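You operate a simulated robot arm through the tools that you are given. There is no shell and no other tool. Be economical: measure what you need, move in short steps, check, and stop when the job is done.

You are at the controls of a simulated two-armed robot. One attempt, no reset.

JOB
Pull the washing line out, wind it all in again and lock the reel.
Fine: hold the reel still while you pull, wind and slide.

The check looks at the end state, three seconds after you hand in, the way a careful person would. Anything else that was tipped, shoved, dropped, spilled or broken makes it a failure.

ROBOT AND FRAMES
Two 7-joint arms with two-finger parallel grippers on one trunk, on a base that drives. Base frame: it is fixed to the floor where the robot stands at the start and does not move with it; the origin is under the middle of the robot, x ahead of it, y to its left, z up. Lengths are in m, angles in degrees, forces in N, time in s.
The left shoulder is at the start at [0.07, 0.134, 1.126], the right one opposite. With the tool pointing down near the work surface each hand reaches from about 0.1 to 0.64 m from the robot's upright axis, wherever it stands, measured 20 degrees to its own side. Places, roughly: crank of the washing line reel [0.4, 0.2, 0.8]; grip of the reel crank [0.4, 0.2, 0.9]; line end of the washing line reel [0.4, 0.1, 0.8]; lock of the washing line reel [0.5, 0.2, 0.8]. Payload 1.57 kg a hand.
The tool frame of a hand sits at the grasp point between the pads (the TCP): z along the fingers, y along the line on which they close. The tips reach 0.03 m beyond it. Largest opening 0.08 m; finger width 0.017, thickness 0.012; the body of the gripper, 0.04 by 0.082 m, starts 0.08 m behind the TCP.
Orientation is told as [roll, pitch, yaw] about the base's x, y, z axes, in that order, counted from this pose: with the fingers straight down and closing along the base's y, the tool's x points along the base's -x, its y along +y and its z along -z.

CONTROLS
- The arms move only by the tool nudge_tool. It takes "left_commands", "right_commands" or both (then of equal length, played together; a hand with none holds still); each is a list of rows, each a list of 2 entries, a list of its own where there are three numbers: the shift along the tool's x, y, z in units of 400 mm (1.0 is 400 mm), then the turn, a rotation vector about the tool's x, y, z in units of 120 degrees (1.0 is 120 degrees). In form: [[[x, y, z], [rx, ry, rz]], ...]. A call has 1 to 8 rows; each row is the pose to reach, as a shift and turn from the pose commanded when the call began, along the tool's axes at that moment. "left_jaw" and "right_jaw" are, for a hand that has rows, the opening in per cent of the stroke, from 0 (shut) to 100 (fully open), set as the call begins (left out, the last holds). A call with a number of a shift or a turn outside -1 to 1 is refused whole. Rows are played at 5 a second. More than 0.05 m and 8.6 degrees between two rows, or a gripper value outside its range, and nothing of the call is played. A pose out of reach is approached as far as the arm can. The call stops where the force on the tool passes 40 N (or 10 N more than at its start, if that is more) or the arm is blocked; 0.2 s more then pass. The fingers move at their own pace (about 0.153 m/s each) and stop on an object; they squeeze with about 28 N. The grip force told is the motor's: it shows also when the fingers shut on nothing. Time passes only in rows, and 0.2 s behind the last, so rows that repeat a pose let the fingers close. It gives the time, the measured TCP pose, the force on the tool (base axes), the opening and the grip force at its end, in the units of the frame above (readings bear some noise), with the torque about the TCP (base axes, N m) and any sound that the robot's microphone picked up.
- Cameras (640 x 400 px; columns grow to the right, rows downward): "scene" is now at [0.1228, 0.0379, 1.3412]; the picture's right is [0.45, -0.89, 0.00], its down [-0.62, -0.31, -0.72] and it looks along [0.65, 0.33, -0.69] (base axes); focal length 259 px, centre (320, 200). "left" rides on the left gripper at [0.072, 0.006, -0.122] in its tool frame; the picture's right is [-0.09, 1.00, 0.00], its down [-0.84, -0.08, -0.54] and it looks along [-0.54, -0.05, 0.84] (tool axes); focal length 238 px, centre (320, 200). "right" rides on the right gripper at [0.072, -0.007, -0.122] in its tool frame; the picture's right is [0.09, 1.00, 0.00], its down [-0.84, 0.08, -0.54] and it looks along [-0.54, 0.05, 0.84] (tool axes); focal length 238 px, centre (320, 200).
- capture(camera): a new picture of that camera. It takes no simulated time.
- raise_lower(by): slides the trunk up (or, below 0, down) by that many m; the arms and the scene camera ride with it, the base frame stays. It gives what a move gives, with no picture.
- drive_base(legs): drives the robot by 1 to 6 legs, each [ahead, left, turn to the left] in m, m and degrees, along the robot's own axes; the way and the turn of a leg run together, so that a leg with both is an arc; at most 1.5 m and 180 degrees a leg. The arms and the cameras ride along, it lands a little off, and it stops where it bumps. It gives what a move gives.
- pan_tilt(pan, tilt): turns the head with the scene camera to pan (to the left, within 86 degrees either way) and tilt (down, from -29 to 69), counted from straight ahead of the robot. It gives what a move gives.
- locate(camera, pixels): for up to 12 pixels [column, row] of the newest picture of that camera ("zoom" is the newest enlarged one), the place [x, y, z] in the base frame of the surface seen there, good to about 0.002 m. It takes no simulated time.
- zoom(camera, box): a new picture of the part [left, top, right, bottom] of that camera's present view, enlarged. It takes no simulated time.
- hand_in(): hands the job in; it is judged then, once.

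Go step by step. Measure first, check grasps and placings, and put right what went wrong. The budget is 80 turns and 78 pictures, counting those below and the enlarged ones. Unless the task says otherwise, let go and move clear before handing in, and close with one line.

The tools are called after "Call:" as name(argument=value, ...) on one line, values as JSON. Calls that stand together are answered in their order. nudge_tool: Moves the arms, as the interface text tells. Its arguments: {"type":"object","properties":{"left_commands":{"type":"array","items":{"type":"array"}},"left_jaw":{"type":"number"},"right_commands":{"type":"array","items":{"type":"array"}},"right_jaw":{"type":"number"}},"required":[]} The other tools are called the same way: raise_lower (by) slides the trunk up or down; drive_base (legs) drives the base; pan_tilt (pan, tilt) turns the head that bears the scene camera; capture (camera) takes a picture; locate (camera, pixels) gives the place of the surface under pixels of a picture; zoom (camera, box) takes an enlarged picture of a part of a camera's view; hand_in () hands the job in.

At the start:

```text
time: 0.0
left_position: [0.3724, 0.3572, 1.0611]
left_orientation: [0.0, 0.0, -0.1]
left_ft_force: [-0.4, -0.2, -0.8]
left_moment: [0.0, 0.0, 0.01]
left_finger_gap: 0.0802
left_grasp_force: 0.1
right_position: [0.4484, 0.0048, 1.1414]
right_orientation: [0.0, -0.1, 0.0]
right_ft_force: [-0.1, 0.6, -0.1]
right_moment: [0.01, -0.02, 0.01]
right_finger_gap: 0.08
right_grasp_force: 0.1
trunk travel left (down, up): [-0.7, 0.24]
robot x, y, heading: [-0.0051, -0.0028, 0.1]
head pan, tilt: [26.7, 43.5]
```

scene: 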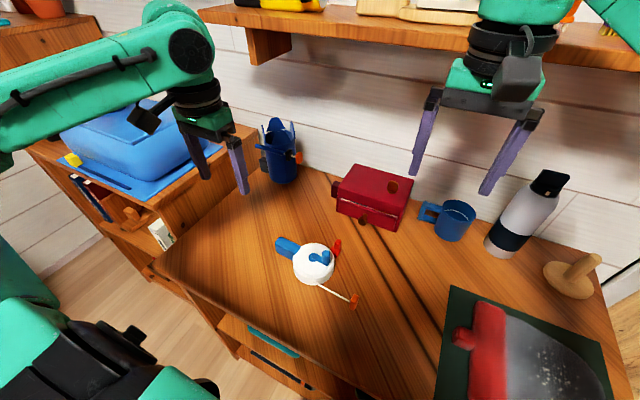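
right: 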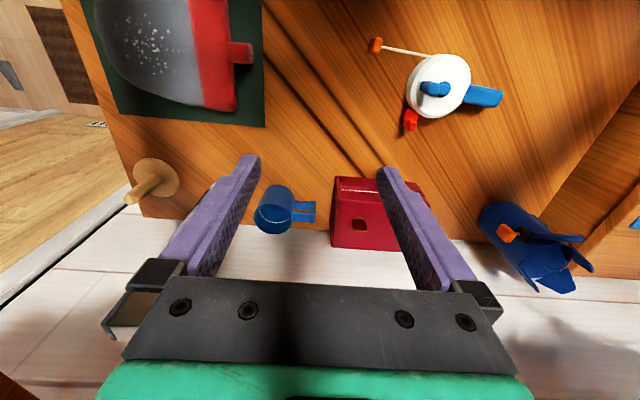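
left: 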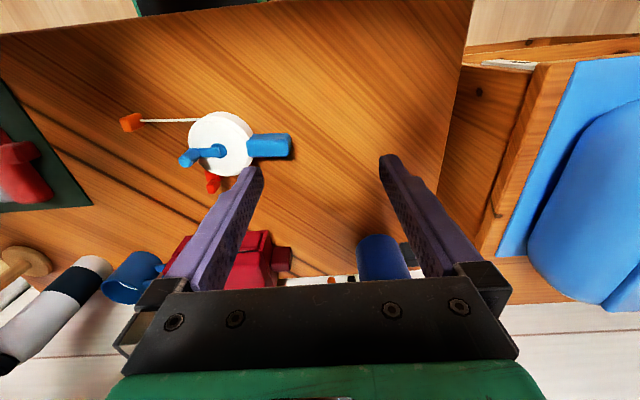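

The reel is at about scene (313,263), with a blue handle to its left, a red lock at (337,247), and an orange line end at (354,301). I'll zoom in to measure.

Call:
zoom(camera="scene", box=[256, 218, 384, 318])

Call:
zoom(camera="left", box=[100, 80, 320, 217])

```text
4.00 times, centred on (320, 268) of scene
```

zoom: 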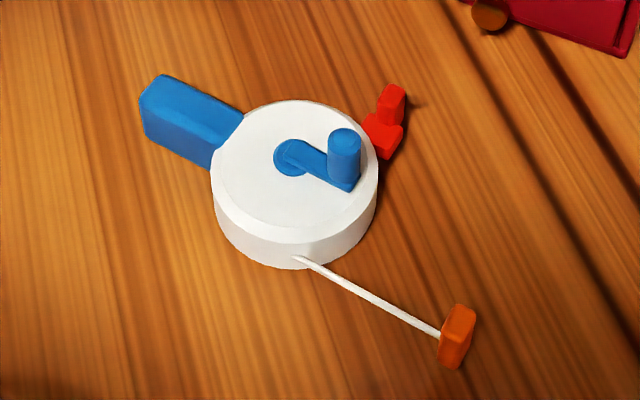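

```text
2.91 times, centred on (210, 148) of left
```

zoom: 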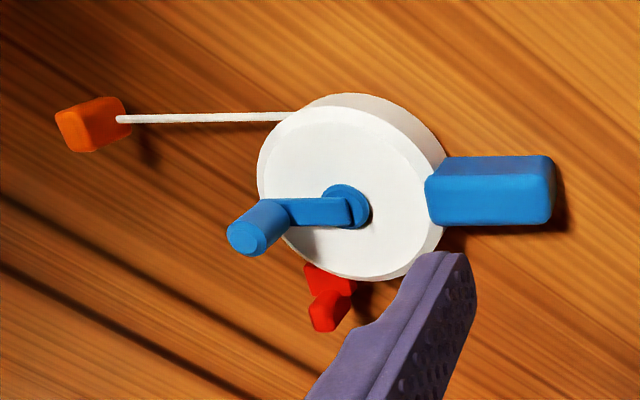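

The parts are clear in the left zoom: orange tab (92,125), hub (345,205), knob (247,235), lock (330,305) and handle (490,180). I'll locate them.

Call:
locate(camera="zoom", pixels=[[80, 122], [110, 105], [285, 117], [340, 205], [245, 237], [300, 130], [450, 180], [535, 180], [500, 210], [330, 312], [325, 275], [385, 250]])

Call:
locate(camera="scene", pixels=[[354, 300], [352, 297], [342, 254], [335, 241], [338, 240], [342, 253], [285, 241], [297, 249], [313, 257], [300, 300]])

Call:
zoom(camera="scene", box=[256, 218, 384, 318])

Call:
locate(camera="zoom", pixels=[[463, 312], [447, 342], [344, 136], [290, 158], [395, 95], [378, 125], [390, 140], [150, 95], [230, 120], [180, 140], [445, 395], [300, 258]])

```text
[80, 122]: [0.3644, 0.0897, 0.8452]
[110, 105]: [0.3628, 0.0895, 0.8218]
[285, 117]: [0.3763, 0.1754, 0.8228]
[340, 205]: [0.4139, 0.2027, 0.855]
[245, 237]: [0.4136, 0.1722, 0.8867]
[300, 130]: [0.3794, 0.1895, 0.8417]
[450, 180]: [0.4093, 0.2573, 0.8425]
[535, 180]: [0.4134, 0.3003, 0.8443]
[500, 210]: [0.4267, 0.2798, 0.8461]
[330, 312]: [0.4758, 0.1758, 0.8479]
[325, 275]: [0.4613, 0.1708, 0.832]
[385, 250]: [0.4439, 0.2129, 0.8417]
```

```text
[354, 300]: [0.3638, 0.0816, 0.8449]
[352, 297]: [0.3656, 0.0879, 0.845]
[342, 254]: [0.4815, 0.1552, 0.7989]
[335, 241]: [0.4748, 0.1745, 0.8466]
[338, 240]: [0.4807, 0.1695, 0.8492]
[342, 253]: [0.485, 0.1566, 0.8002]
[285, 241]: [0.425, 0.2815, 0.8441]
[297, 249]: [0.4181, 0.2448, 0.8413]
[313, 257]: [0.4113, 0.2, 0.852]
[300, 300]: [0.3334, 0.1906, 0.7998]
```

```text
4.00 times, centred on (320, 268) of scene
```

zoom: 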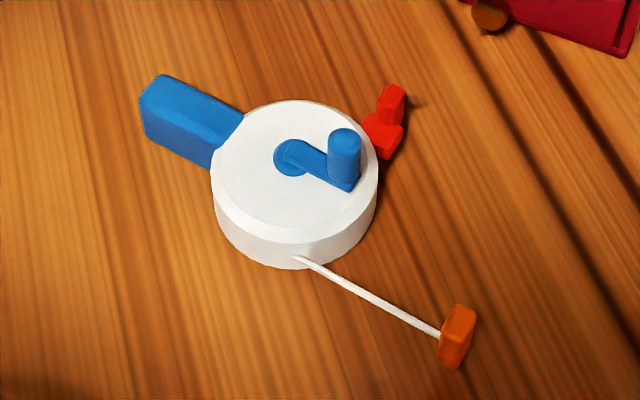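

```text
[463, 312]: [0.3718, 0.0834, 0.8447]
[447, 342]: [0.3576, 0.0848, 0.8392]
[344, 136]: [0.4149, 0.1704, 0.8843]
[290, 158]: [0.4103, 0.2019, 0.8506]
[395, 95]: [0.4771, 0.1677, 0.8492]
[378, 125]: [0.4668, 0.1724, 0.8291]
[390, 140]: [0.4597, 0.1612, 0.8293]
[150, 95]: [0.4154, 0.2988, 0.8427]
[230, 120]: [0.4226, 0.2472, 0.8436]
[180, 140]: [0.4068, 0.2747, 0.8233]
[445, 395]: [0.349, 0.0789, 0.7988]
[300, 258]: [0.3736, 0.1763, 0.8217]
```

The reel hub is at about (0.411,0.202), the knob at (0.414,0.171), the tab at (0.365,0.085) and the handle at y 0.25–0.30. Next I'll check the area to the right for obstacles along the pull path.

Call:
locate(camera="scene", pixels=[[463, 338], [490, 320], [450, 300], [445, 395], [480, 390], [540, 360], [425, 380], [350, 390], [380, 330], [372, 216], [338, 210], [445, 238]])

Call:
locate(camera="right", pixels=[[240, 52], [262, 20], [262, 120], [215, 10], [215, 100], [376, 45], [150, 60], [330, 10], [330, 60]])

Call:
zoom(camera="right", box=[350, 20, 520, 146])

```text
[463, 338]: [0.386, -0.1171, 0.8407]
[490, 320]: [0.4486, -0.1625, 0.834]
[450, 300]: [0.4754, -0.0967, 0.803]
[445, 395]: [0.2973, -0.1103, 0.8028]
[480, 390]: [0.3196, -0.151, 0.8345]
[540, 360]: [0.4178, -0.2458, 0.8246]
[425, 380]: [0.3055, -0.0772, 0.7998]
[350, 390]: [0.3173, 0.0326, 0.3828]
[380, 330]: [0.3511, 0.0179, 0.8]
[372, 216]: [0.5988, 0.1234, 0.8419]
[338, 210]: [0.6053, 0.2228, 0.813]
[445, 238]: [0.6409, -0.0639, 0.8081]
```

```text
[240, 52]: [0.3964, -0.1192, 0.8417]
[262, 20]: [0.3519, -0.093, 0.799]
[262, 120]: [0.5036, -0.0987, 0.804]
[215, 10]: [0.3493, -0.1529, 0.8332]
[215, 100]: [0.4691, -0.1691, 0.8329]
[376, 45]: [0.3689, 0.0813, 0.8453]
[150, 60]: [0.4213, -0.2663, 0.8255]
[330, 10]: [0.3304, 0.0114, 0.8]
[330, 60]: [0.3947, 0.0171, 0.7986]
```

```text
3.17 times, centred on (435, 83) of right
```

zoom: 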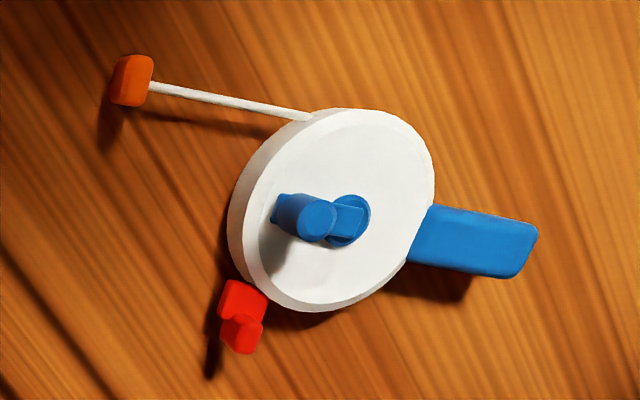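

The path is clear down to y ≈ -0.08, where the mat begins. I'll turn both hands to close along x, with the cameras outward, and move the left above the handle and the right above the tab.

Call:
nudge_tool(left_commands=[[[-0.014, -0.022, 0], [0, 0, 0.0667]], [[-0.028, -0.045, 0], [0, 0, 0.1333]], [[-0.041, -0.067, 0], [0, 0, 0.2]], [[-0.055, -0.09, 0], [0, 0, 0.2667]], [[-0.069, -0.112, 0], [0, 0, 0.3333]], [[-0.082, -0.135, 0], [0, 0, 0.4]], [[-0.096, -0.157, 0], [0, 0, 0.4667]], [[-0.11, -0.18, 0], [0, 0, 0.5333]]], right_commands=[[[0.026, 0.024, 0.044], [0, 0, -0.0667]], [[0.052, 0.049, 0.087], [0, 0, -0.1333]], [[0.078, 0.073, 0.131], [0, 0, -0.2]], [[0.104, 0.098, 0.175], [0, 0, -0.2667]], [[0.13, 0.122, 0.219], [0, 0, -0.3333]], [[0.156, 0.146, 0.262], [0, 0, -0.4]], [[0.182, 0.171, 0.306], [0, 0, -0.4667]], [[0.208, 0.195, 0.35], [0, 0, -0.5333]]], left_jaw=100, right_jaw=100)

```text
time: 1.8
left_position: [0.4166, 0.286, 1.0596]
left_orientation: [-0.1, 0.0, -64.1]
left_ft_force: [-0.4, 0.5, -0.4]
left_moment: [-0.01, 0.02, 0.01]
left_finger_gap: 0.0798
left_grasp_force: 0.0
right_position: [0.3657, 0.0836, 1.0003]
right_orientation: [0.0, 0.0, 64.1]
right_ft_force: [0.5, -0.3, -0.6]
right_moment: [-0.02, -0.03, 0.02]
right_finger_gap: 0.08
right_grasp_force: 0.0
trunk travel left (down, up): [-0.7, 0.24]
robot x, y, heading: [-0.0033, -0.0045, 0.1]
head pan, tilt: [26.7, 43.5]
```

Both poses are as commanded, so I'll finish the remaining 26° of yaw and then look.

Call:
nudge_tool(left_commands=[[[0, 0, 0], [0, 0, 0.06]], [[0, 0, 0], [0, 0, 0.12]], [[0, 0, 0], [0, 0, 0.17]], [[0, 0, 0], [0, 0, 0.2167]]], right_commands=[[[0, 0, 0], [0, 0, -0.06]], [[0, 0, 0], [0, 0, -0.12]], [[0, 0, 0], [0, 0, -0.17]], [[0, 0, 0], [0, 0, -0.2167]]])

Call:
capture(camera="left")

Call:
capture(camera="right")

```text
time: 2.8
left_position: [0.4148, 0.2848, 1.0616]
left_orientation: [0.1, 0.1, -90.1]
left_ft_force: [-0.2, -0.3, 0.0]
left_moment: [0.05, -0.03, 0.02]
left_finger_gap: 0.0802
left_grasp_force: 0.0
right_position: [0.3298, 0.0408, 0.9928]
right_orientation: [-4.4, -0.5, 76.1]
right_ft_force: [-0.5, 0.7, 0.3]
right_moment: [0.02, -0.03, -0.03]
right_finger_gap: 0.0798
right_grasp_force: 0.1
right hand out of reach, approached as far as the arm can: row 1, 2, 3, 4
trunk travel left (down, up): [-0.7, 0.24]
robot x, y, heading: [-0.0007, 0.0002, 0.0]
head pan, tilt: [26.7, 43.5]
```

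```text
70 pictures are left
```

left: 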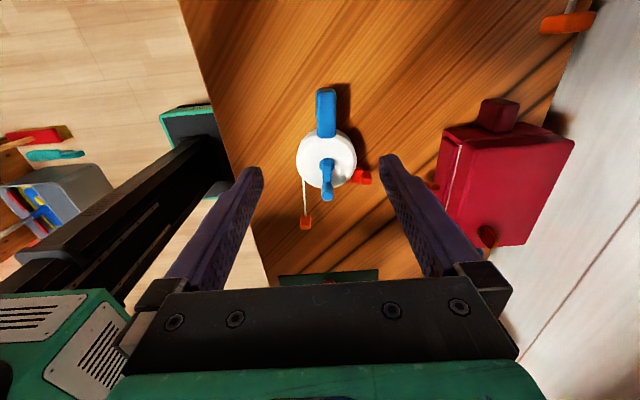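

```text
69 pictures are left
```

right: 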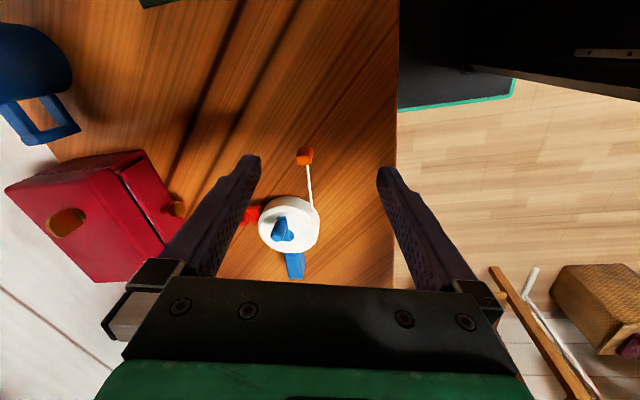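

The right arm can't reach 90° of yaw this close in, stopping at 76° and off position. The reel is too far to the left for it, so I'll drive the base 0.12 m left and 0.05 m back; both hands are well above everything.

Call:
drive_base(legs=[[-0.06, 0.0, 0], [0, 0.12, 0]])

```text
time: 4.6
left_position: [0.3565, 0.4047, 1.0613]
left_orientation: [0.0, 0.1, -90.0]
left_ft_force: [0.1, -0.8, -0.1]
left_moment: [-0.03, -0.01, 0.01]
left_finger_gap: 0.0802
left_grasp_force: 0.0
right_position: [0.273, 0.162, 0.9922]
right_orientation: [-4.4, -0.6, 75.8]
right_ft_force: [0.2, -0.3, -0.3]
right_moment: [0.03, -0.03, -0.02]
right_finger_gap: 0.0798
right_grasp_force: 0.0
trunk travel left (down, up): [-0.7, 0.24]
robot x, y, heading: [-0.0612, 0.1208, 0.2]
head pan, tilt: [26.7, 43.5]
```

The drive went well. I'll move the left back over the handle and probe the right forward and to the right.

Call:
nudge_tool(left_commands=[[[-0.06, 0.03, 0], [0, 0, 0]], [[-0.12, 0.06, 0], [0, 0, 0]], [[-0.18, 0.09, 0], [0, 0, 0]], [[-0.24, 0.12, 0], [0, 0, 0]], [[-0.3, 0.146, 0], [0, 0, 0]]], right_commands=[[[0.06, -0.03, 0], [0, 0, 0]], [[0.12, -0.06, 0], [0, 0, 0]], [[0.18, -0.09, 0], [0, 0, 0]], [[0.24, -0.12, 0], [0, 0, 0]], [[0.3, -0.15, 0], [0, 0, 0]]])

```text
time: 5.8
left_position: [0.4179, 0.2852, 1.0612]
left_orientation: [0.0, 0.0, -90.0]
left_ft_force: [-0.5, 0.7, 0.2]
left_moment: [-0.01, 0.04, 0.0]
left_finger_gap: 0.0798
left_grasp_force: 0.1
right_position: [0.282, 0.0969, 0.9967]
right_orientation: [-5.3, 0.3, 70.5]
right_ft_force: [-0.6, 0.0, -0.3]
right_moment: [0.02, 0.03, 0.02]
right_finger_gap: 0.0797
right_grasp_force: 0.0
right hand out of reach, approached as far as the arm can: row 1, 2, 3, 4, 5
trunk travel left (down, up): [-0.7, 0.24]
robot x, y, heading: [-0.0636, 0.1205, -0.2]
head pan, tilt: [26.7, 43.5]
```

Right-hand yaw is limited to about 70°, so I'll use yaw near 0 instead. For the tab, the fingers can close along y with the tips just above the line. I'll turn the right hand back and see where it settles.

Call:
nudge_tool(right_commands=[[[0, 0, 0], [0, 0, 0.0667]], [[0, 0, 0], [0, 0, 0.1333]], [[0, 0, 0], [0, 0, 0.2]], [[0, 0, 0], [0, 0, 0.2667]], [[0, 0, 0], [0, 0, 0.3333]], [[0, 0, 0], [0, 0, 0.4]], [[0, 0, 0], [0, 0, 0.4667]], [[0, 0, 0], [0, 0, 0.5333]]])

Call:
capture(camera="scene")

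Call:
zoom(camera="left", box=[240, 60, 440, 260])

```text
time: 7.6
left_position: [0.417, 0.2855, 1.0601]
left_orientation: [0.0, 0.1, -90.0]
left_ft_force: [-0.5, 0.1, 0.2]
left_moment: [-0.01, -0.01, 0.05]
left_finger_gap: 0.0799
left_grasp_force: 0.2
right_position: [0.2805, 0.0968, 0.9999]
right_orientation: [-2.5, -4.7, 6.5]
right_ft_force: [-0.3, -0.6, 0.2]
right_moment: [-0.02, -0.02, 0.03]
right_finger_gap: 0.0803
right_grasp_force: 0.1
trunk travel left (down, up): [-0.7, 0.24]
robot x, y, heading: [-0.0608, 0.1202, -0.1]
head pan, tilt: [26.7, 43.5]
```

```text
68 pictures are left
```

scene: 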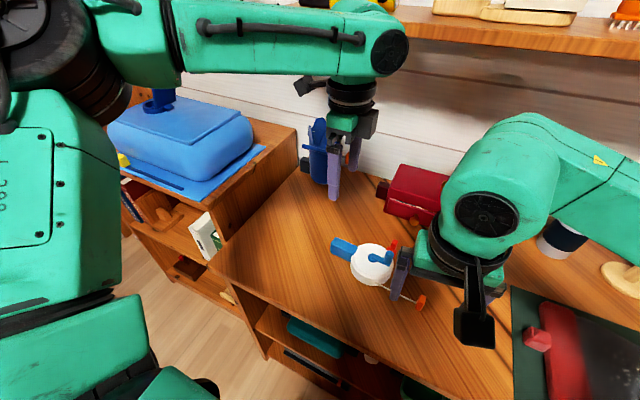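

```text
2.00 times, centred on (340, 160) of left
```

zoom: 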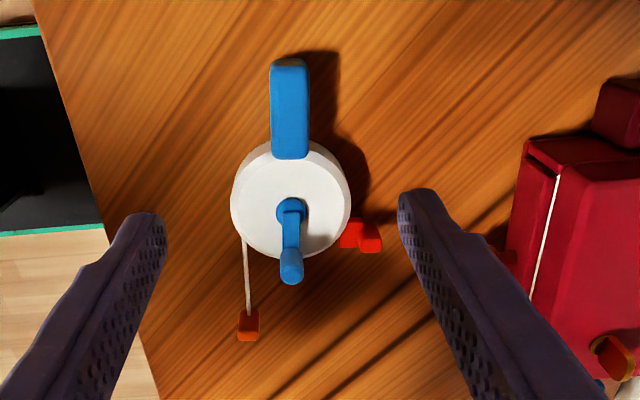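

The commanded pose resets to the one actually reached, which is good. I'll locate the handle edges, tab and lock in this zoom to get their exact orientation.

Call:
locate(camera="zoom", pixels=[[274, 80], [306, 82], [274, 150], [306, 150], [290, 62], [290, 152], [243, 317], [256, 317], [248, 335], [378, 240], [350, 235], [245, 260]])

```text
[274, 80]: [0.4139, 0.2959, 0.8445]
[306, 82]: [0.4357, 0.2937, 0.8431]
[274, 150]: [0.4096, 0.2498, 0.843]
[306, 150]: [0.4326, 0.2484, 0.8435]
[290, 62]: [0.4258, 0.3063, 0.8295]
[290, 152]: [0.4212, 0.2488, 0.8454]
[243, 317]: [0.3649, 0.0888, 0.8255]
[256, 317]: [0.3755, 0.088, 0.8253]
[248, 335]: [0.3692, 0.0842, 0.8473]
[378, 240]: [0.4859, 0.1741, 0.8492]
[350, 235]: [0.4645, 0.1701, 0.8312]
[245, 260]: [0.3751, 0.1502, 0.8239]
```

The handle axis is yawed about -5°, passing through (0.4245,0.285), and the line runs parallel to it. I'll bring the left hand down to z 0.92 with that yaw and a 20° outward tilt, to leave room for the right hand.

Call:
nudge_tool(left_commands=[[[0, 0.004, 0.07], [0.0015, -0.0333, 0.0083]], [[0, 0.008, 0.14], [0.003, -0.0667, 0.0167]], [[0, 0.012, 0.21], [0.0045, -0.1, 0.025]], [[0, 0.016, 0.28], [0.006, -0.1333, 0.0333]], [[0, 0.019, 0.35], [0.0073, -0.1667, 0.0417]]])

Call:
capture(camera="left")

```text
time: 8.8
left_position: [0.4246, 0.2886, 0.9203]
left_orientation: [0.0, -20.1, -95.1]
left_ft_force: [-0.4, 0.4, 0.6]
left_moment: [-0.03, 0.01, -0.01]
left_finger_gap: 0.0801
left_grasp_force: 0.0
right_position: [0.2808, 0.0967, 1.001]
right_orientation: [-2.6, -4.6, 6.7]
right_ft_force: [-0.5, 0.2, -0.3]
right_moment: [-0.02, 0.0, 0.04]
right_finger_gap: 0.0799
right_grasp_force: 0.0
trunk travel left (down, up): [-0.7, 0.24]
robot x, y, heading: [-0.0597, 0.1205, -0.0]
head pan, tilt: [26.7, 43.5]
```

```text
66 pictures are left
```

left: 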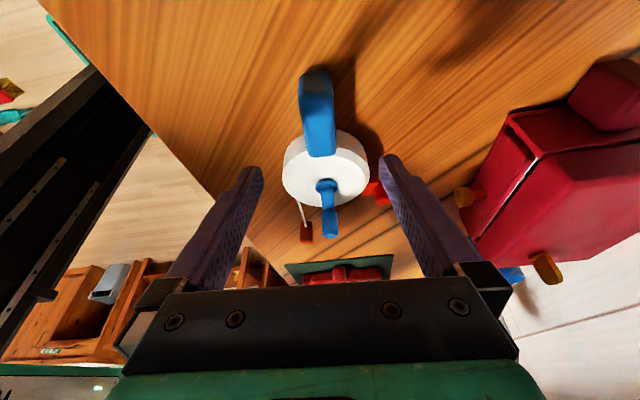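

The tilt is correct. I'll descend straight onto the handle to z ≈ 0.836, still open.

Call:
nudge_tool(left_commands=[[[0.016, 0, 0.05], [0, 0, 0]], [[0.032, 0, 0.1], [0, 0, 0]], [[0.049, 0, 0.15], [0, 0, 0]], [[0.065, 0, 0.2], [0, 0, 0]]])

Call:
capture(camera="left")

Call:
capture(camera="scene")

```text
time: 9.8
left_position: [0.4246, 0.2822, 0.8361]
left_orientation: [0.0, -20.0, -95.0]
left_ft_force: [-0.8, 0.0, -0.1]
left_moment: [0.02, -0.02, 0.01]
left_finger_gap: 0.08
left_grasp_force: 0.1
right_position: [0.2819, 0.0968, 0.9996]
right_orientation: [-2.6, -4.7, 6.8]
right_ft_force: [0.0, 0.4, 0.8]
right_moment: [-0.02, 0.03, 0.0]
right_finger_gap: 0.0799
right_grasp_force: 0.1
trunk travel left (down, up): [-0.7, 0.24]
robot x, y, heading: [-0.0561, 0.1218, 0.2]
head pan, tilt: [26.7, 43.5]
```

```text
65 pictures are left
```

left: 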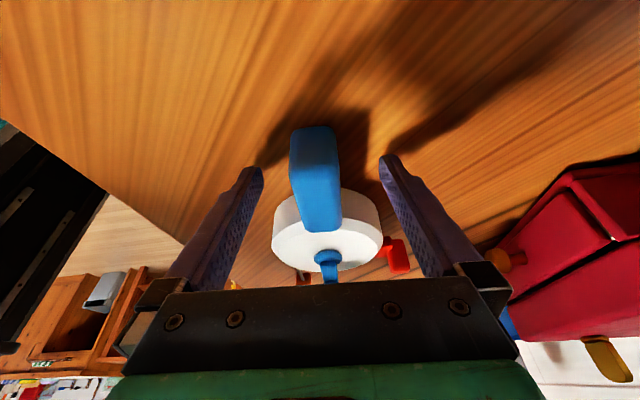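

```text
64 pictures are left
```

scene: 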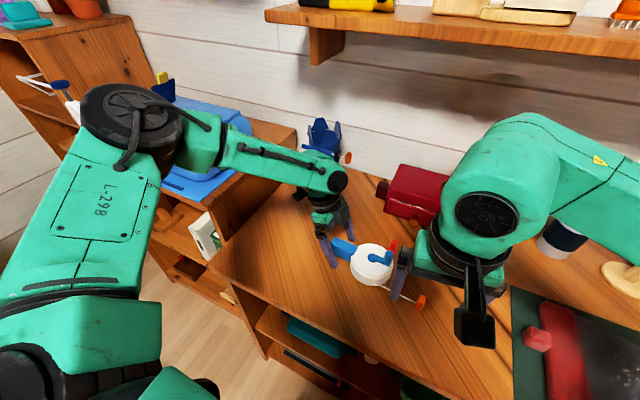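

The handle is centred between the left fingers (column 316, midpoint about 321). I'll close the left jaw while lining the right hand up above the tab.

Call:
nudge_tool(left_commands=[[[0, 0, 0], [0, 0, 0]], [[0, 0, 0], [0, 0, 0]], [[0, 0, 0], [0, 0, 0]], [[0, 0, 0], [0, 0, 0]]], right_commands=[[[-0.048, -0.013, 0.048], [-0.005, 0.01, 0.024]], [[-0.096, -0.026, 0.096], [-0.011, 0.02, 0.049]], [[-0.145, -0.04, 0.144], [-0.016, 0.03, 0.073]], [[-0.193, -0.053, 0.192], [-0.022, 0.039, 0.0975]]], left_jaw=0)

Call:
capture(camera="right")

Call:
capture(camera="left")

```text
time: 10.8
left_position: [0.4254, 0.2828, 0.8366]
left_orientation: [0.0, -20.1, -95.1]
left_ft_force: [0.6, -0.5, 1.0]
left_moment: [0.04, -0.02, -0.02]
left_finger_gap: 0.0279
left_grasp_force: 28.3
right_position: [0.3668, 0.082, 0.9301]
right_orientation: [0.8, -0.2, -5.2]
right_ft_force: [-0.5, -0.5, 0.5]
right_moment: [0.0, -0.01, -0.01]
right_finger_gap: 0.0799
right_grasp_force: 0.0
trunk travel left (down, up): [-0.7, 0.24]
robot x, y, heading: [-0.0589, 0.1203, 0.3]
head pan, tilt: [26.7, 43.5]
```

```text
63 pictures are left
```

right: 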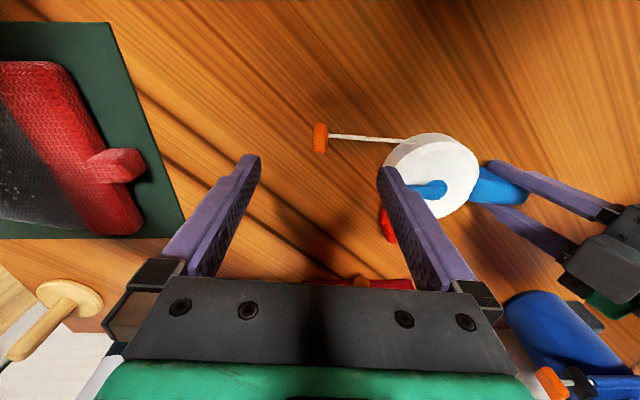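

```text
62 pictures are left
```

left: 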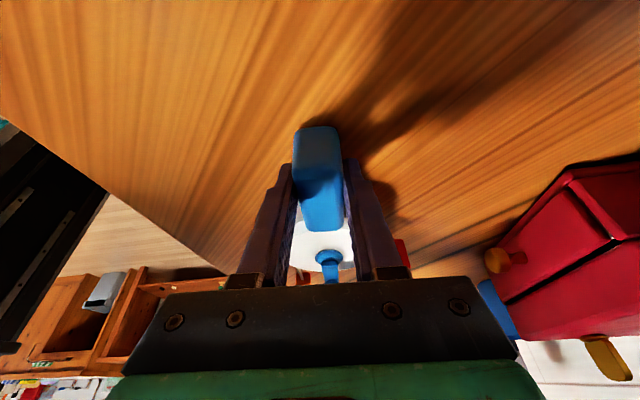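

The left hand holds the handle (gap 0.028). The tab shows at right-camera (320,138), so I'll refine its location.

Call:
zoom(camera="right", box=[290, 110, 440, 204])

Call:
locate(camera="right", pixels=[[320, 127], [320, 148], [315, 138], [325, 138], [360, 137], [400, 141]])

```text
4.26 times, centred on (365, 157) of right
```

zoom: 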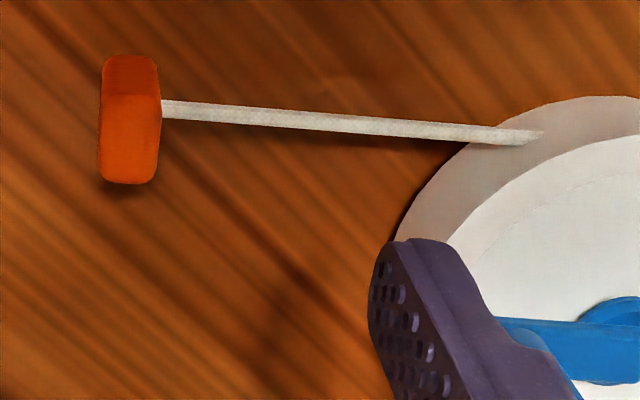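

```text
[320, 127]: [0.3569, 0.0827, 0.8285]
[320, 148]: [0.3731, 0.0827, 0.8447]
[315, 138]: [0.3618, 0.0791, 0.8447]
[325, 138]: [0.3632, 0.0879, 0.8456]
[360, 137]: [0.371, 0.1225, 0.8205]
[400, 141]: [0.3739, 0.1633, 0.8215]
```

The tab centre is about (0.366,0.083), 12 mm thick along y, and the line is at z 0.821. I'll descend with the jaw at 50% to TCP z 0.856, which leaves the tips just above the line.

Call:
nudge_tool(right_commands=[[[0, 0, 0.04], [0, 0, 0]], [[0, 0.002, 0.09], [0, 0, 0]], [[0, 0.004, 0.14], [0, 0, 0]], [[0, 0.004, 0.185], [0, 0, 0]]], right_jaw=50)

Call:
zoom(camera="right", box=[200, 80, 440, 230])

```text
time: 11.8
left_position: [0.4241, 0.2826, 0.8367]
left_orientation: [0.0, -20.0, -95.1]
left_ft_force: [1.2, -0.1, 2.2]
left_moment: [-0.07, -0.12, 0.1]
left_finger_gap: 0.0278
left_grasp_force: 27.9
right_position: [0.3653, 0.0836, 0.857]
right_orientation: [0.8, -0.3, -5.1]
right_ft_force: [0.2, 0.1, 0.5]
right_moment: [-0.01, 0.01, 0.01]
right_finger_gap: 0.0402
right_grasp_force: 0.0
trunk travel left (down, up): [-0.7, 0.24]
robot x, y, heading: [-0.0596, 0.1223, -0.1]
head pan, tilt: [26.7, 43.5]
```

```text
2.67 times, centred on (320, 155) of right
```

zoom: 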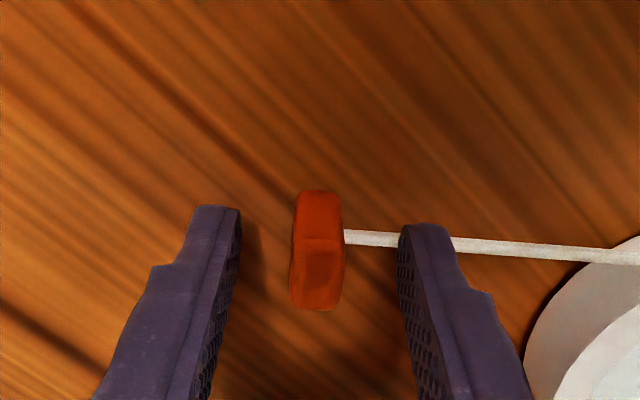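

The tab is centred between the fingers and the right fingertip is just above the line. Closing the right jaw.

Call:
nudge_tool(right_commands=[[[0, 0, 0], [0, 0, 0]], [[0, 0, 0], [0, 0, 0]], [[0, 0, 0], [0, 0, 0]]], right_jaw=0)

Call:
capture(camera="right")

```text
time: 12.6
left_position: [0.4246, 0.282, 0.8372]
left_orientation: [0.0, -20.0, -95.0]
left_ft_force: [0.4, 3.6, 3.3]
left_moment: [-0.47, 0.05, 0.02]
left_finger_gap: 0.0276
left_grasp_force: 27.7
right_position: [0.366, 0.0826, 0.8561]
right_orientation: [0.6, -0.1, -5.1]
right_ft_force: [-1.0, -3.4, -0.8]
right_moment: [-0.27, 0.06, 0.06]
right_finger_gap: 0.0112
right_grasp_force: 27.9
trunk travel left (down, up): [-0.7, 0.24]
robot x, y, heading: [-0.0579, 0.119, 0.1]
head pan, tilt: [26.7, 43.5]
```

```text
59 pictures are left
```

right: 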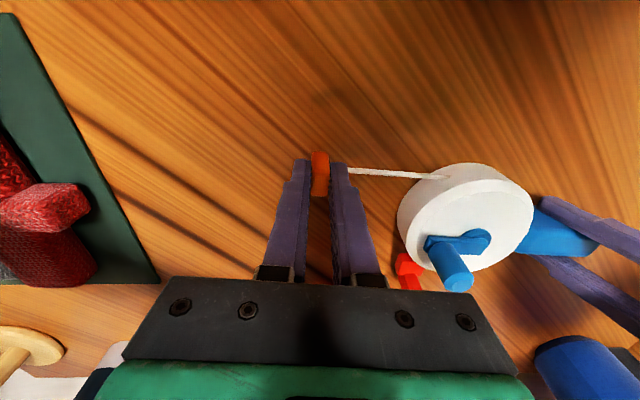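

The tab is gripped (gap 0.011). I'll pull along the line direction in small steps.

Call:
nudge_tool(right_commands=[[[0, -0.02, 0], [0, 0, 0]], [[0, -0.04, 0], [0, 0, 0]], [[0, -0.06, 0], [0, 0, 0]], [[0, -0.08, 0], [0, 0, 0]], [[0, -0.1, 0], [0, 0, 0]], [[0, -0.12, 0], [0, 0, 0]], [[0, -0.14, 0], [0, 0, 0]], [[0, -0.16, 0], [0, 0, 0]]])

Call:
capture(camera="right")

```text
time: 14.4
left_position: [0.4256, 0.2832, 0.8365]
left_orientation: [0.1, -19.9, -95.1]
left_ft_force: [0.4, 0.3, 0.2]
left_moment: [0.02, 0.0, 0.01]
left_finger_gap: 0.0
left_grasp_force: 21.7
right_position: [0.3596, 0.0187, 0.856]
right_orientation: [0.6, 0.0, -5.1]
right_ft_force: [-0.3, -0.1, -0.4]
right_moment: [-0.11, -0.04, 0.03]
right_finger_gap: 0.0113
right_grasp_force: 27.5
trunk travel left (down, up): [-0.7, 0.24]
robot x, y, heading: [-0.061, 0.1221, 0.1]
head pan, tilt: [26.7, 43.5]
```

```text
58 pictures are left
```

right: 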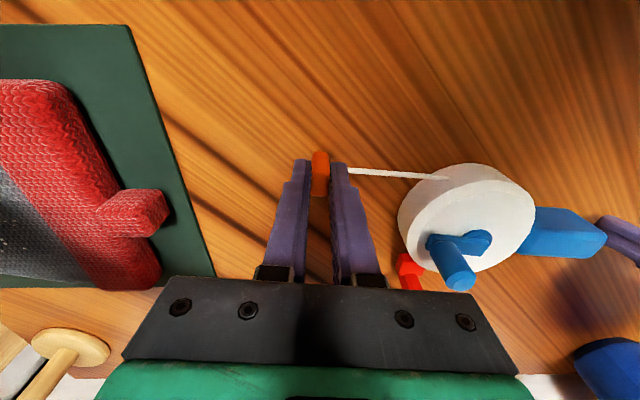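

The left hand slipped off the handle (gap 0) and the reel slid about 64 mm with the tab while the line stayed put. The narrow top-down grip couldn't resist the twist. The right hand still anchors the tab, so I'll retreat the left and regrip with a stronger tilt so the pads lie along the handle.

Call:
nudge_tool(left_commands=[[[0.005, 0, -0.042], [0, -0.0625, 0]], [[0.01, 0, -0.084], [0, -0.125, 0]], [[0.015, 0, -0.125], [0, -0.1875, 0]], [[0.019, 0, -0.167], [0, -0.25, 0]]], left_jaw=70)

Call:
capture(camera="left")

Call:
capture(camera="scene")

```text
time: 15.4
left_position: [0.418, 0.3136, 0.9036]
left_orientation: [0.3, -50.0, -95.2]
left_ft_force: [0.0, 0.2, 0.1]
left_moment: [0.0, -0.03, 0.01]
left_finger_gap: 0.056
left_grasp_force: 0.1
left hand out of reach, approached as far as the arm can: row 4
right_position: [0.3599, 0.0208, 0.8548]
right_orientation: [0.6, -0.2, -5.1]
right_ft_force: [-0.1, 0.1, -0.2]
right_moment: [-0.24, 0.04, -0.04]
right_finger_gap: 0.0111
right_grasp_force: 27.6
trunk travel left (down, up): [-0.7, 0.24]
robot x, y, heading: [-0.0619, 0.1203, 0.1]
head pan, tilt: [26.7, 43.5]
```

```text
57 pictures are left
```

left: 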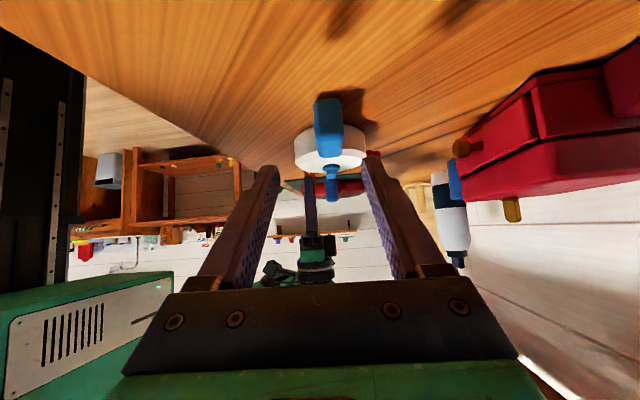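

```text
56 pictures are left
```

scene: 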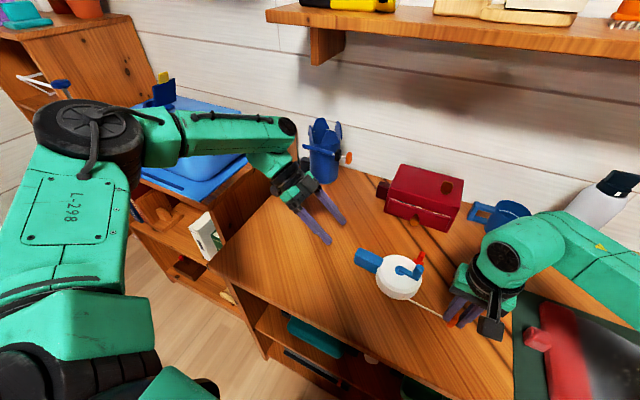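

A tilt of -50° is just reachable. I'll relocate the reel now, with the handle at scene (368,259), and look for any line extension.

Call:
zoom(camera="scene", box=[340, 230, 500, 330])

Call:
locate(camera="left", pixels=[[318, 105], [337, 105], [317, 125], [342, 125], [328, 99], [315, 160], [366, 155], [332, 190]])

```text
4.00 times, centred on (420, 280) of scene
```

zoom: 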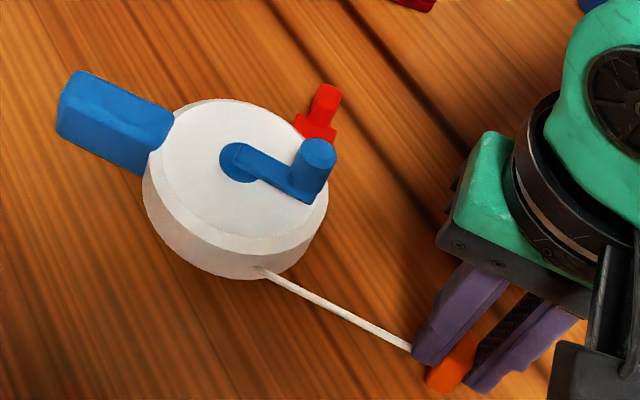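

```text
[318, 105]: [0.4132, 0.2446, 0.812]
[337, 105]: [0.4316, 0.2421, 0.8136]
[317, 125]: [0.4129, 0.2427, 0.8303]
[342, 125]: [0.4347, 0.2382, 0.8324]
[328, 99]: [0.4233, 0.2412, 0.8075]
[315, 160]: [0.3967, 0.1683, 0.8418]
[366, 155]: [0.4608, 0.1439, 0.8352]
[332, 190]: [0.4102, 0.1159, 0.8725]
```

Call:
locate(camera="zoom", pixels=[[70, 95], [120, 105], [165, 115], [155, 140], [240, 160], [318, 150], [325, 95], [318, 125], [268, 275], [408, 347], [455, 365], [105, 140]])

```text
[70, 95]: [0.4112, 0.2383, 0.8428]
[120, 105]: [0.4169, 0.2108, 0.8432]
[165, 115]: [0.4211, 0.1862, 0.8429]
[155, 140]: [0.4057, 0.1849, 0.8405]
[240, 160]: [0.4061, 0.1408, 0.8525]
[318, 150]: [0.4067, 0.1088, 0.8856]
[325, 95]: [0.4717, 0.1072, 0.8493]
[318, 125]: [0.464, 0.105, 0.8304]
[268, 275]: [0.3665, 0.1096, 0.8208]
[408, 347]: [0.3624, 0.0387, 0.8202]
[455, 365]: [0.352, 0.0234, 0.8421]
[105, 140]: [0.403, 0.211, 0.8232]
```

The hub is at (0.406,0.140) and the hub-to-tab distance is unchanged, so there was no extension. The handle now spans y 0.186–0.243 with its centre at x ≈ 0.4185. I'll slide the left hand in along its tilted axis.

Call:
nudge_tool(left_commands=[[[-0.005, 0.009, 0.06], [0, 0, 0]], [[-0.009, 0.016, 0.12], [0, 0, 0]], [[-0.013, 0.023, 0.18], [0, 0, 0]], [[-0.017, 0.023, 0.23], [0, 0, 0]], [[-0.02, 0.023, 0.27], [0, 0, 0]], [[-0.023, 0.023, 0.3055], [0, 0, 0]]])

Call:
capture(camera="left")

Call:
zoom(camera="scene", box=[280, 180, 480, 320])

```text
time: 16.8
left_position: [0.3856, 0.2264, 0.8728]
left_orientation: [0.0, -49.8, -95.0]
left_ft_force: [0.0, 0.1, 0.1]
left_moment: [-0.02, 0.0, 0.04]
left_finger_gap: 0.056
left_grasp_force: 0.0
left hand out of reach, approached as far as the arm can: row 1, 2, 3, 4, 5, 6
right_position: [0.3609, 0.0195, 0.8565]
right_orientation: [0.6, -0.2, -5.1]
right_ft_force: [-0.6, -0.6, -0.4]
right_moment: [-0.17, 0.0, -0.04]
right_finger_gap: 0.0116
right_grasp_force: 28.3
trunk travel left (down, up): [-0.7, 0.24]
robot x, y, heading: [-0.059, 0.1193, 0.3]
head pan, tilt: [26.7, 43.5]
```

```text
54 pictures are left
```

left: 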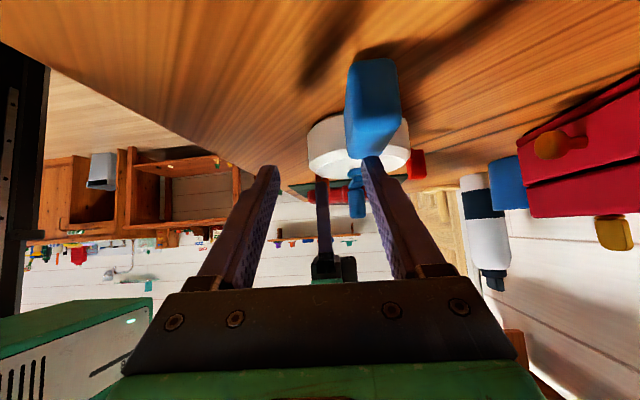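

```text
2.86 times, centred on (380, 250) of scene
```

zoom: 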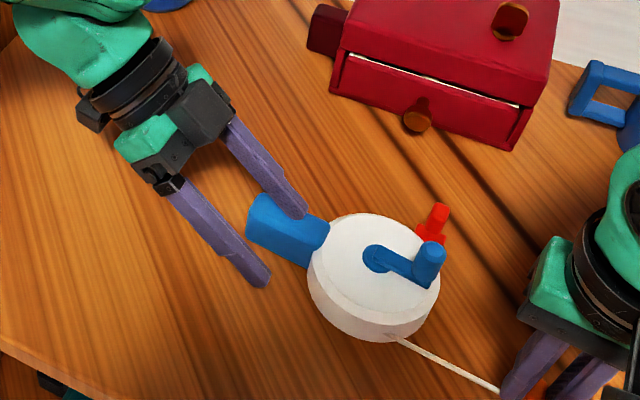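

The left wrist can't reach this tilt at -95° yaw from here: it's 33 mm short in x and 40 mm high. Turning the robot 20° to the right eases both wrists. I'll let go of the tab and raise both hands first.

Call:
nudge_tool(left_commands=[[[-0.038, 0, -0.032], [0, 0, 0]], [[-0.076, 0, -0.064], [0, 0, 0]], [[-0.115, 0, -0.097], [0, 0, 0]], [[-0.153, 0, -0.129], [0, 0, 0]], [[-0.153, 0, -0.129], [0, 0, 0]]], right_commands=[[[0, 0, 0], [0, 0, 0]], [[0, 0, -0.06], [0, 0, 0]], [[0, 0, -0.14], [0, 0, 0]], [[0, 0, -0.22], [0, 0, 0]], [[0, 0, -0.3], [0, 0, 0]]], right_jaw=50)

Call:
drive_base(legs=[[0.03, 0.1, -20]])

Call:
pan_tilt(pan=18, tilt=50)

Call:
capture(camera="scene")

```text
time: 18.0
left_position: [0.3846, 0.2261, 0.9524]
left_orientation: [0.0, -50.0, -95.0]
left_ft_force: [0.6, -0.3, -0.1]
left_moment: [-0.03, -0.01, 0.05]
left_finger_gap: 0.056
left_grasp_force: 0.1
right_position: [0.3588, 0.0189, 0.9778]
right_orientation: [0.6, -0.2, -5.1]
right_ft_force: [0.1, 1.3, 0.2]
right_moment: [-0.01, -0.01, 0.01]
right_finger_gap: 0.0399
right_grasp_force: 0.0
trunk travel left (down, up): [-0.7, 0.24]
robot x, y, heading: [-0.0537, 0.1201, 0.2]
head pan, tilt: [26.7, 43.5]
```

```text
time: 19.5
left_position: [0.4404, 0.1585, 0.9531]
left_orientation: [-0.1, -50.0, -115.1]
left_ft_force: [0.5, -0.3, 0.0]
left_moment: [0.01, 0.0, 0.01]
left_finger_gap: 0.056
left_grasp_force: 0.0
right_position: [0.3455, -0.0251, 0.9773]
right_orientation: [0.8, -0.2, -25.3]
right_ft_force: [-0.2, -0.1, -0.4]
right_moment: [0.03, 0.02, 0.05]
right_finger_gap: 0.04
right_grasp_force: 0.0
trunk travel left (down, up): [-0.7, 0.24]
robot x, y, heading: [-0.0113, 0.2152, -20.3]
head pan, tilt: [26.7, 43.5]
```

```text
time: 20.2
left_position: [0.441, 0.1595, 0.9527]
left_orientation: [0.1, -50.0, -115.2]
left_ft_force: [0.7, 0.2, 0.1]
left_moment: [0.01, 0.01, 0.0]
left_finger_gap: 0.0559
left_grasp_force: 0.0
right_position: [0.3452, -0.0251, 0.9761]
right_orientation: [0.4, -0.2, -25.3]
right_ft_force: [1.2, 0.5, 0.3]
right_moment: [0.01, -0.02, 0.04]
right_finger_gap: 0.04
right_grasp_force: 0.1
trunk travel left (down, up): [-0.7, 0.24]
robot x, y, heading: [-0.0135, 0.2122, -19.9]
head pan, tilt: [18.0, 50.0]
```

```text
52 pictures are left
```

scene: 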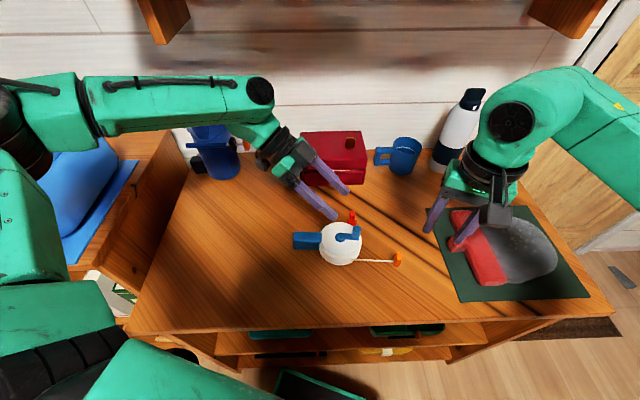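

The drive is done: heading -20°, nothing bumped. Now I'll put the left hand back on the approach line above the handle at -95° yaw.

Call:
nudge_tool(left_commands=[[[0.058, -0.038, -0.034], [-0.0255, 0, -0.0214]], [[0.115, -0.075, -0.069], [-0.051, 0, -0.0429]], [[0.173, -0.113, -0.103], [-0.0766, 0, -0.0643]], [[0.23, -0.15, -0.138], [-0.102, 0, -0.0858]], [[0.288, -0.188, -0.172], [-0.1277, 0, -0.1072]]])

Call:
capture(camera="left")

```text
time: 21.4
left_position: [0.4253, 0.3076, 0.9073]
left_orientation: [0.1, -50.0, -95.4]
left_ft_force: [0.3, -0.8, 0.4]
left_moment: [-0.03, 0.0, 0.04]
left_finger_gap: 0.056
left_grasp_force: 0.1
right_position: [0.3454, -0.0245, 0.9779]
right_orientation: [0.6, -0.2, -25.3]
right_ft_force: [-0.3, 0.1, -0.4]
right_moment: [-0.03, -0.01, 0.02]
right_finger_gap: 0.0401
right_grasp_force: 0.1
trunk travel left (down, up): [-0.7, 0.24]
robot x, y, heading: [-0.0114, 0.2151, -19.9]
head pan, tilt: [18.0, 50.0]
```

```text
51 pictures are left
```

left: 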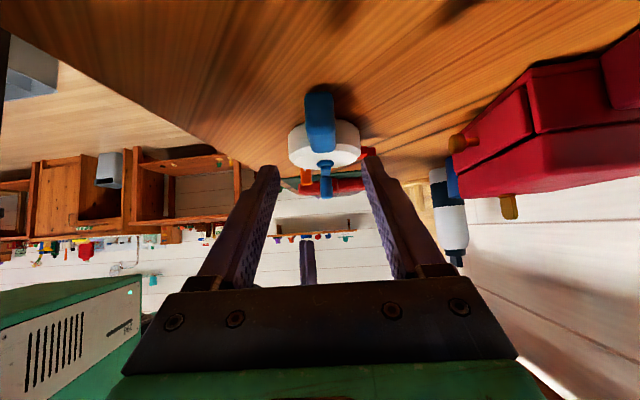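

Reached within 2 mm. Sliding in along the tool axis onto the handle.

Call:
nudge_tool(left_commands=[[[0, 0.003, 0.06], [0, 0, 0]], [[0, 0.003, 0.12], [0, 0, 0]], [[-0.003, 0.003, 0.18], [0, 0, 0]], [[-0.005, 0.003, 0.23], [0, 0, 0]], [[-0.006, 0.003, 0.27], [0, 0, 0]], [[-0.007, 0.003, 0.301], [0, 0, 0]]])

Call:
capture(camera="left")

Call:
zoom(camera="scene", box=[240, 180, 440, 305])

```text
time: 22.8
left_position: [0.4211, 0.2119, 0.8326]
left_orientation: [0.1, -50.0, -95.3]
left_ft_force: [0.2, 0.5, -0.4]
left_moment: [-0.04, 0.02, -0.02]
left_finger_gap: 0.0561
left_grasp_force: 0.1
right_position: [0.3453, -0.0261, 0.977]
right_orientation: [0.7, -0.2, -25.2]
right_ft_force: [0.3, -0.5, 0.6]
right_moment: [0.01, -0.03, 0.01]
right_finger_gap: 0.0403
right_grasp_force: 0.1
trunk travel left (down, up): [-0.7, 0.24]
robot x, y, heading: [-0.0089, 0.2124, -20.0]
head pan, tilt: [18.0, 50.0]
```

```text
50 pictures are left
```

left: 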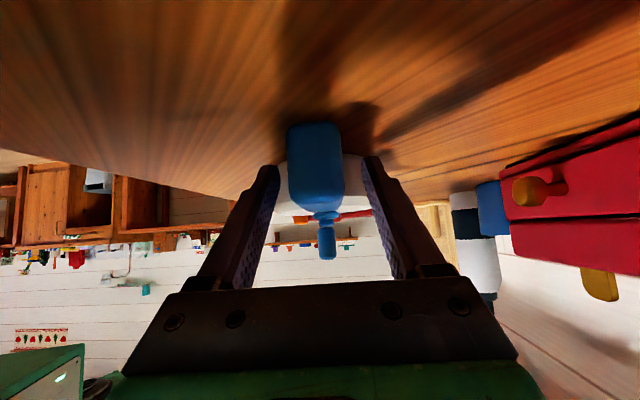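

```text
3.20 times, centred on (340, 242) of scene
```

zoom: 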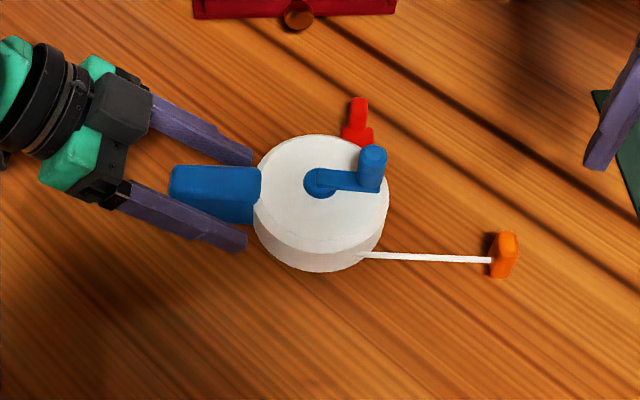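

The fingers straddle the full handle length. I'll close the left jaw and locate the tab.

Call:
nudge_tool(left_commands=[[[0, 0, 0], [0, 0, 0]], [[0, 0, 0], [0, 0, 0]], [[0, 0, 0], [0, 0, 0]]], left_jaw=0)

Call:
zoom(camera="scene", box=[240, 180, 440, 305])

Call:
locate(camera="zoom", pixels=[[509, 240], [500, 255], [500, 240], [495, 265], [485, 260], [375, 254], [320, 182], [372, 155], [358, 105], [357, 132]])

```text
time: 23.6
left_position: [0.4193, 0.2114, 0.8332]
left_orientation: [-0.1, -50.0, -95.2]
left_ft_force: [0.9, -0.3, -0.3]
left_moment: [0.01, -0.11, 0.04]
left_finger_gap: 0.0278
left_grasp_force: 27.9
right_position: [0.3454, -0.0255, 0.9776]
right_orientation: [0.7, -0.3, -25.3]
right_ft_force: [-0.7, 0.2, -0.1]
right_moment: [-0.01, 0.0, -0.01]
right_finger_gap: 0.0399
right_grasp_force: 0.0
trunk travel left (down, up): [-0.7, 0.24]
robot x, y, heading: [-0.0097, 0.2143, -20.3]
head pan, tilt: [18.0, 50.0]
```

```text
3.20 times, centred on (340, 242) of scene
```

zoom: 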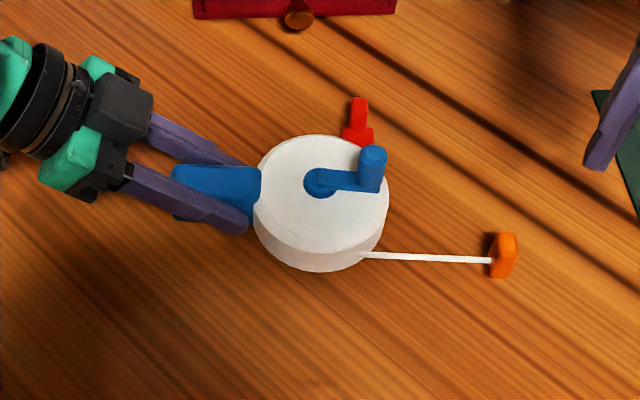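

```text
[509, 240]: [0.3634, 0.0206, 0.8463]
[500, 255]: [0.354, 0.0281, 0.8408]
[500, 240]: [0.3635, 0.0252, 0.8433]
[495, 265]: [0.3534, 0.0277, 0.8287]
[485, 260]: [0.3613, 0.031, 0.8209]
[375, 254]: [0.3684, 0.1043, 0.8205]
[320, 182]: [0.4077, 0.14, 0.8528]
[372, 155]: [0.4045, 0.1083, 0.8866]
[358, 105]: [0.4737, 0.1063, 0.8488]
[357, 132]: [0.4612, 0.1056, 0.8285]
```

The grip is firm (gap 0.0278). I'll slide the reel back 60 mm to its starting place to regain pull room, and bring the right hand above the tab's expected location.

Call:
nudge_tool(left_commands=[[[0.016, 0, -0.019], [0, 0, 0]], [[0.032, 0, -0.038], [0, 0, 0]], [[0.048, 0, -0.057], [0, 0, 0]], [[0.064, 0, -0.077], [0, 0, 0]], [[0.08, 0, -0.096], [0, 0, 0]], [[0.0965, 0, -0.115], [0, 0, 0]]], right_commands=[[[0.012, 0.044, 0.0], [0, 0, -0.028]], [[0.023, 0.088, 0.0], [0, 0, -0.056]], [[0.035, 0.132, 0.02], [0, 0, -0.084]], [[0.047, 0.177, 0.05], [0, 0, -0.112]], [[0.058, 0.221, 0.08], [0, 0, -0.14]], [[0.07, 0.265, 0.119], [0, 0, -0.168]]])

Call:
zoom(camera="right", box=[200, 80, 520, 280])

Call:
zoom(camera="scene", box=[200, 160, 440, 310])

```text
time: 25.0
left_position: [0.4258, 0.2718, 0.8332]
left_orientation: [0.0, -50.1, -95.3]
left_ft_force: [-0.3, 0.5, -0.3]
left_moment: [0.02, -0.07, 0.02]
left_finger_gap: 0.0277
left_grasp_force: 28.2
right_position: [0.3653, 0.0819, 0.9304]
right_orientation: [0.4, -0.4, -5.0]
right_ft_force: [-0.2, 1.1, 0.4]
right_moment: [0.02, -0.03, 0.01]
right_finger_gap: 0.0402
right_grasp_force: 0.0
trunk travel left (down, up): [-0.7, 0.24]
robot x, y, heading: [-0.0106, 0.2112, -20.3]
head pan, tilt: [18.0, 50.0]
```

```text
2.00 times, centred on (360, 180) of right
```

zoom: 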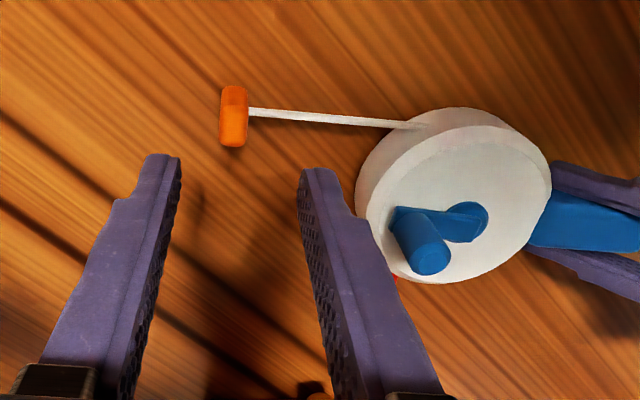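

```text
2.67 times, centred on (320, 235) of scene
```

zoom: 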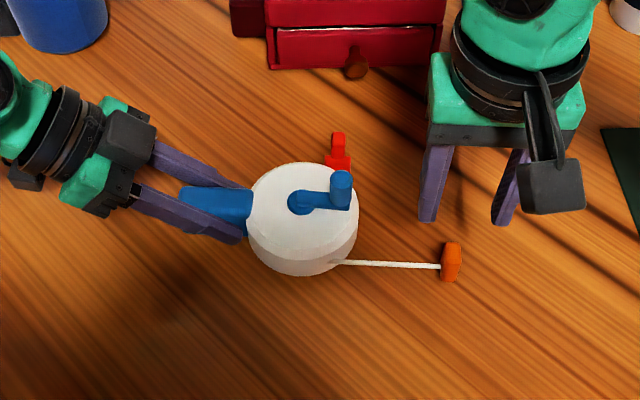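

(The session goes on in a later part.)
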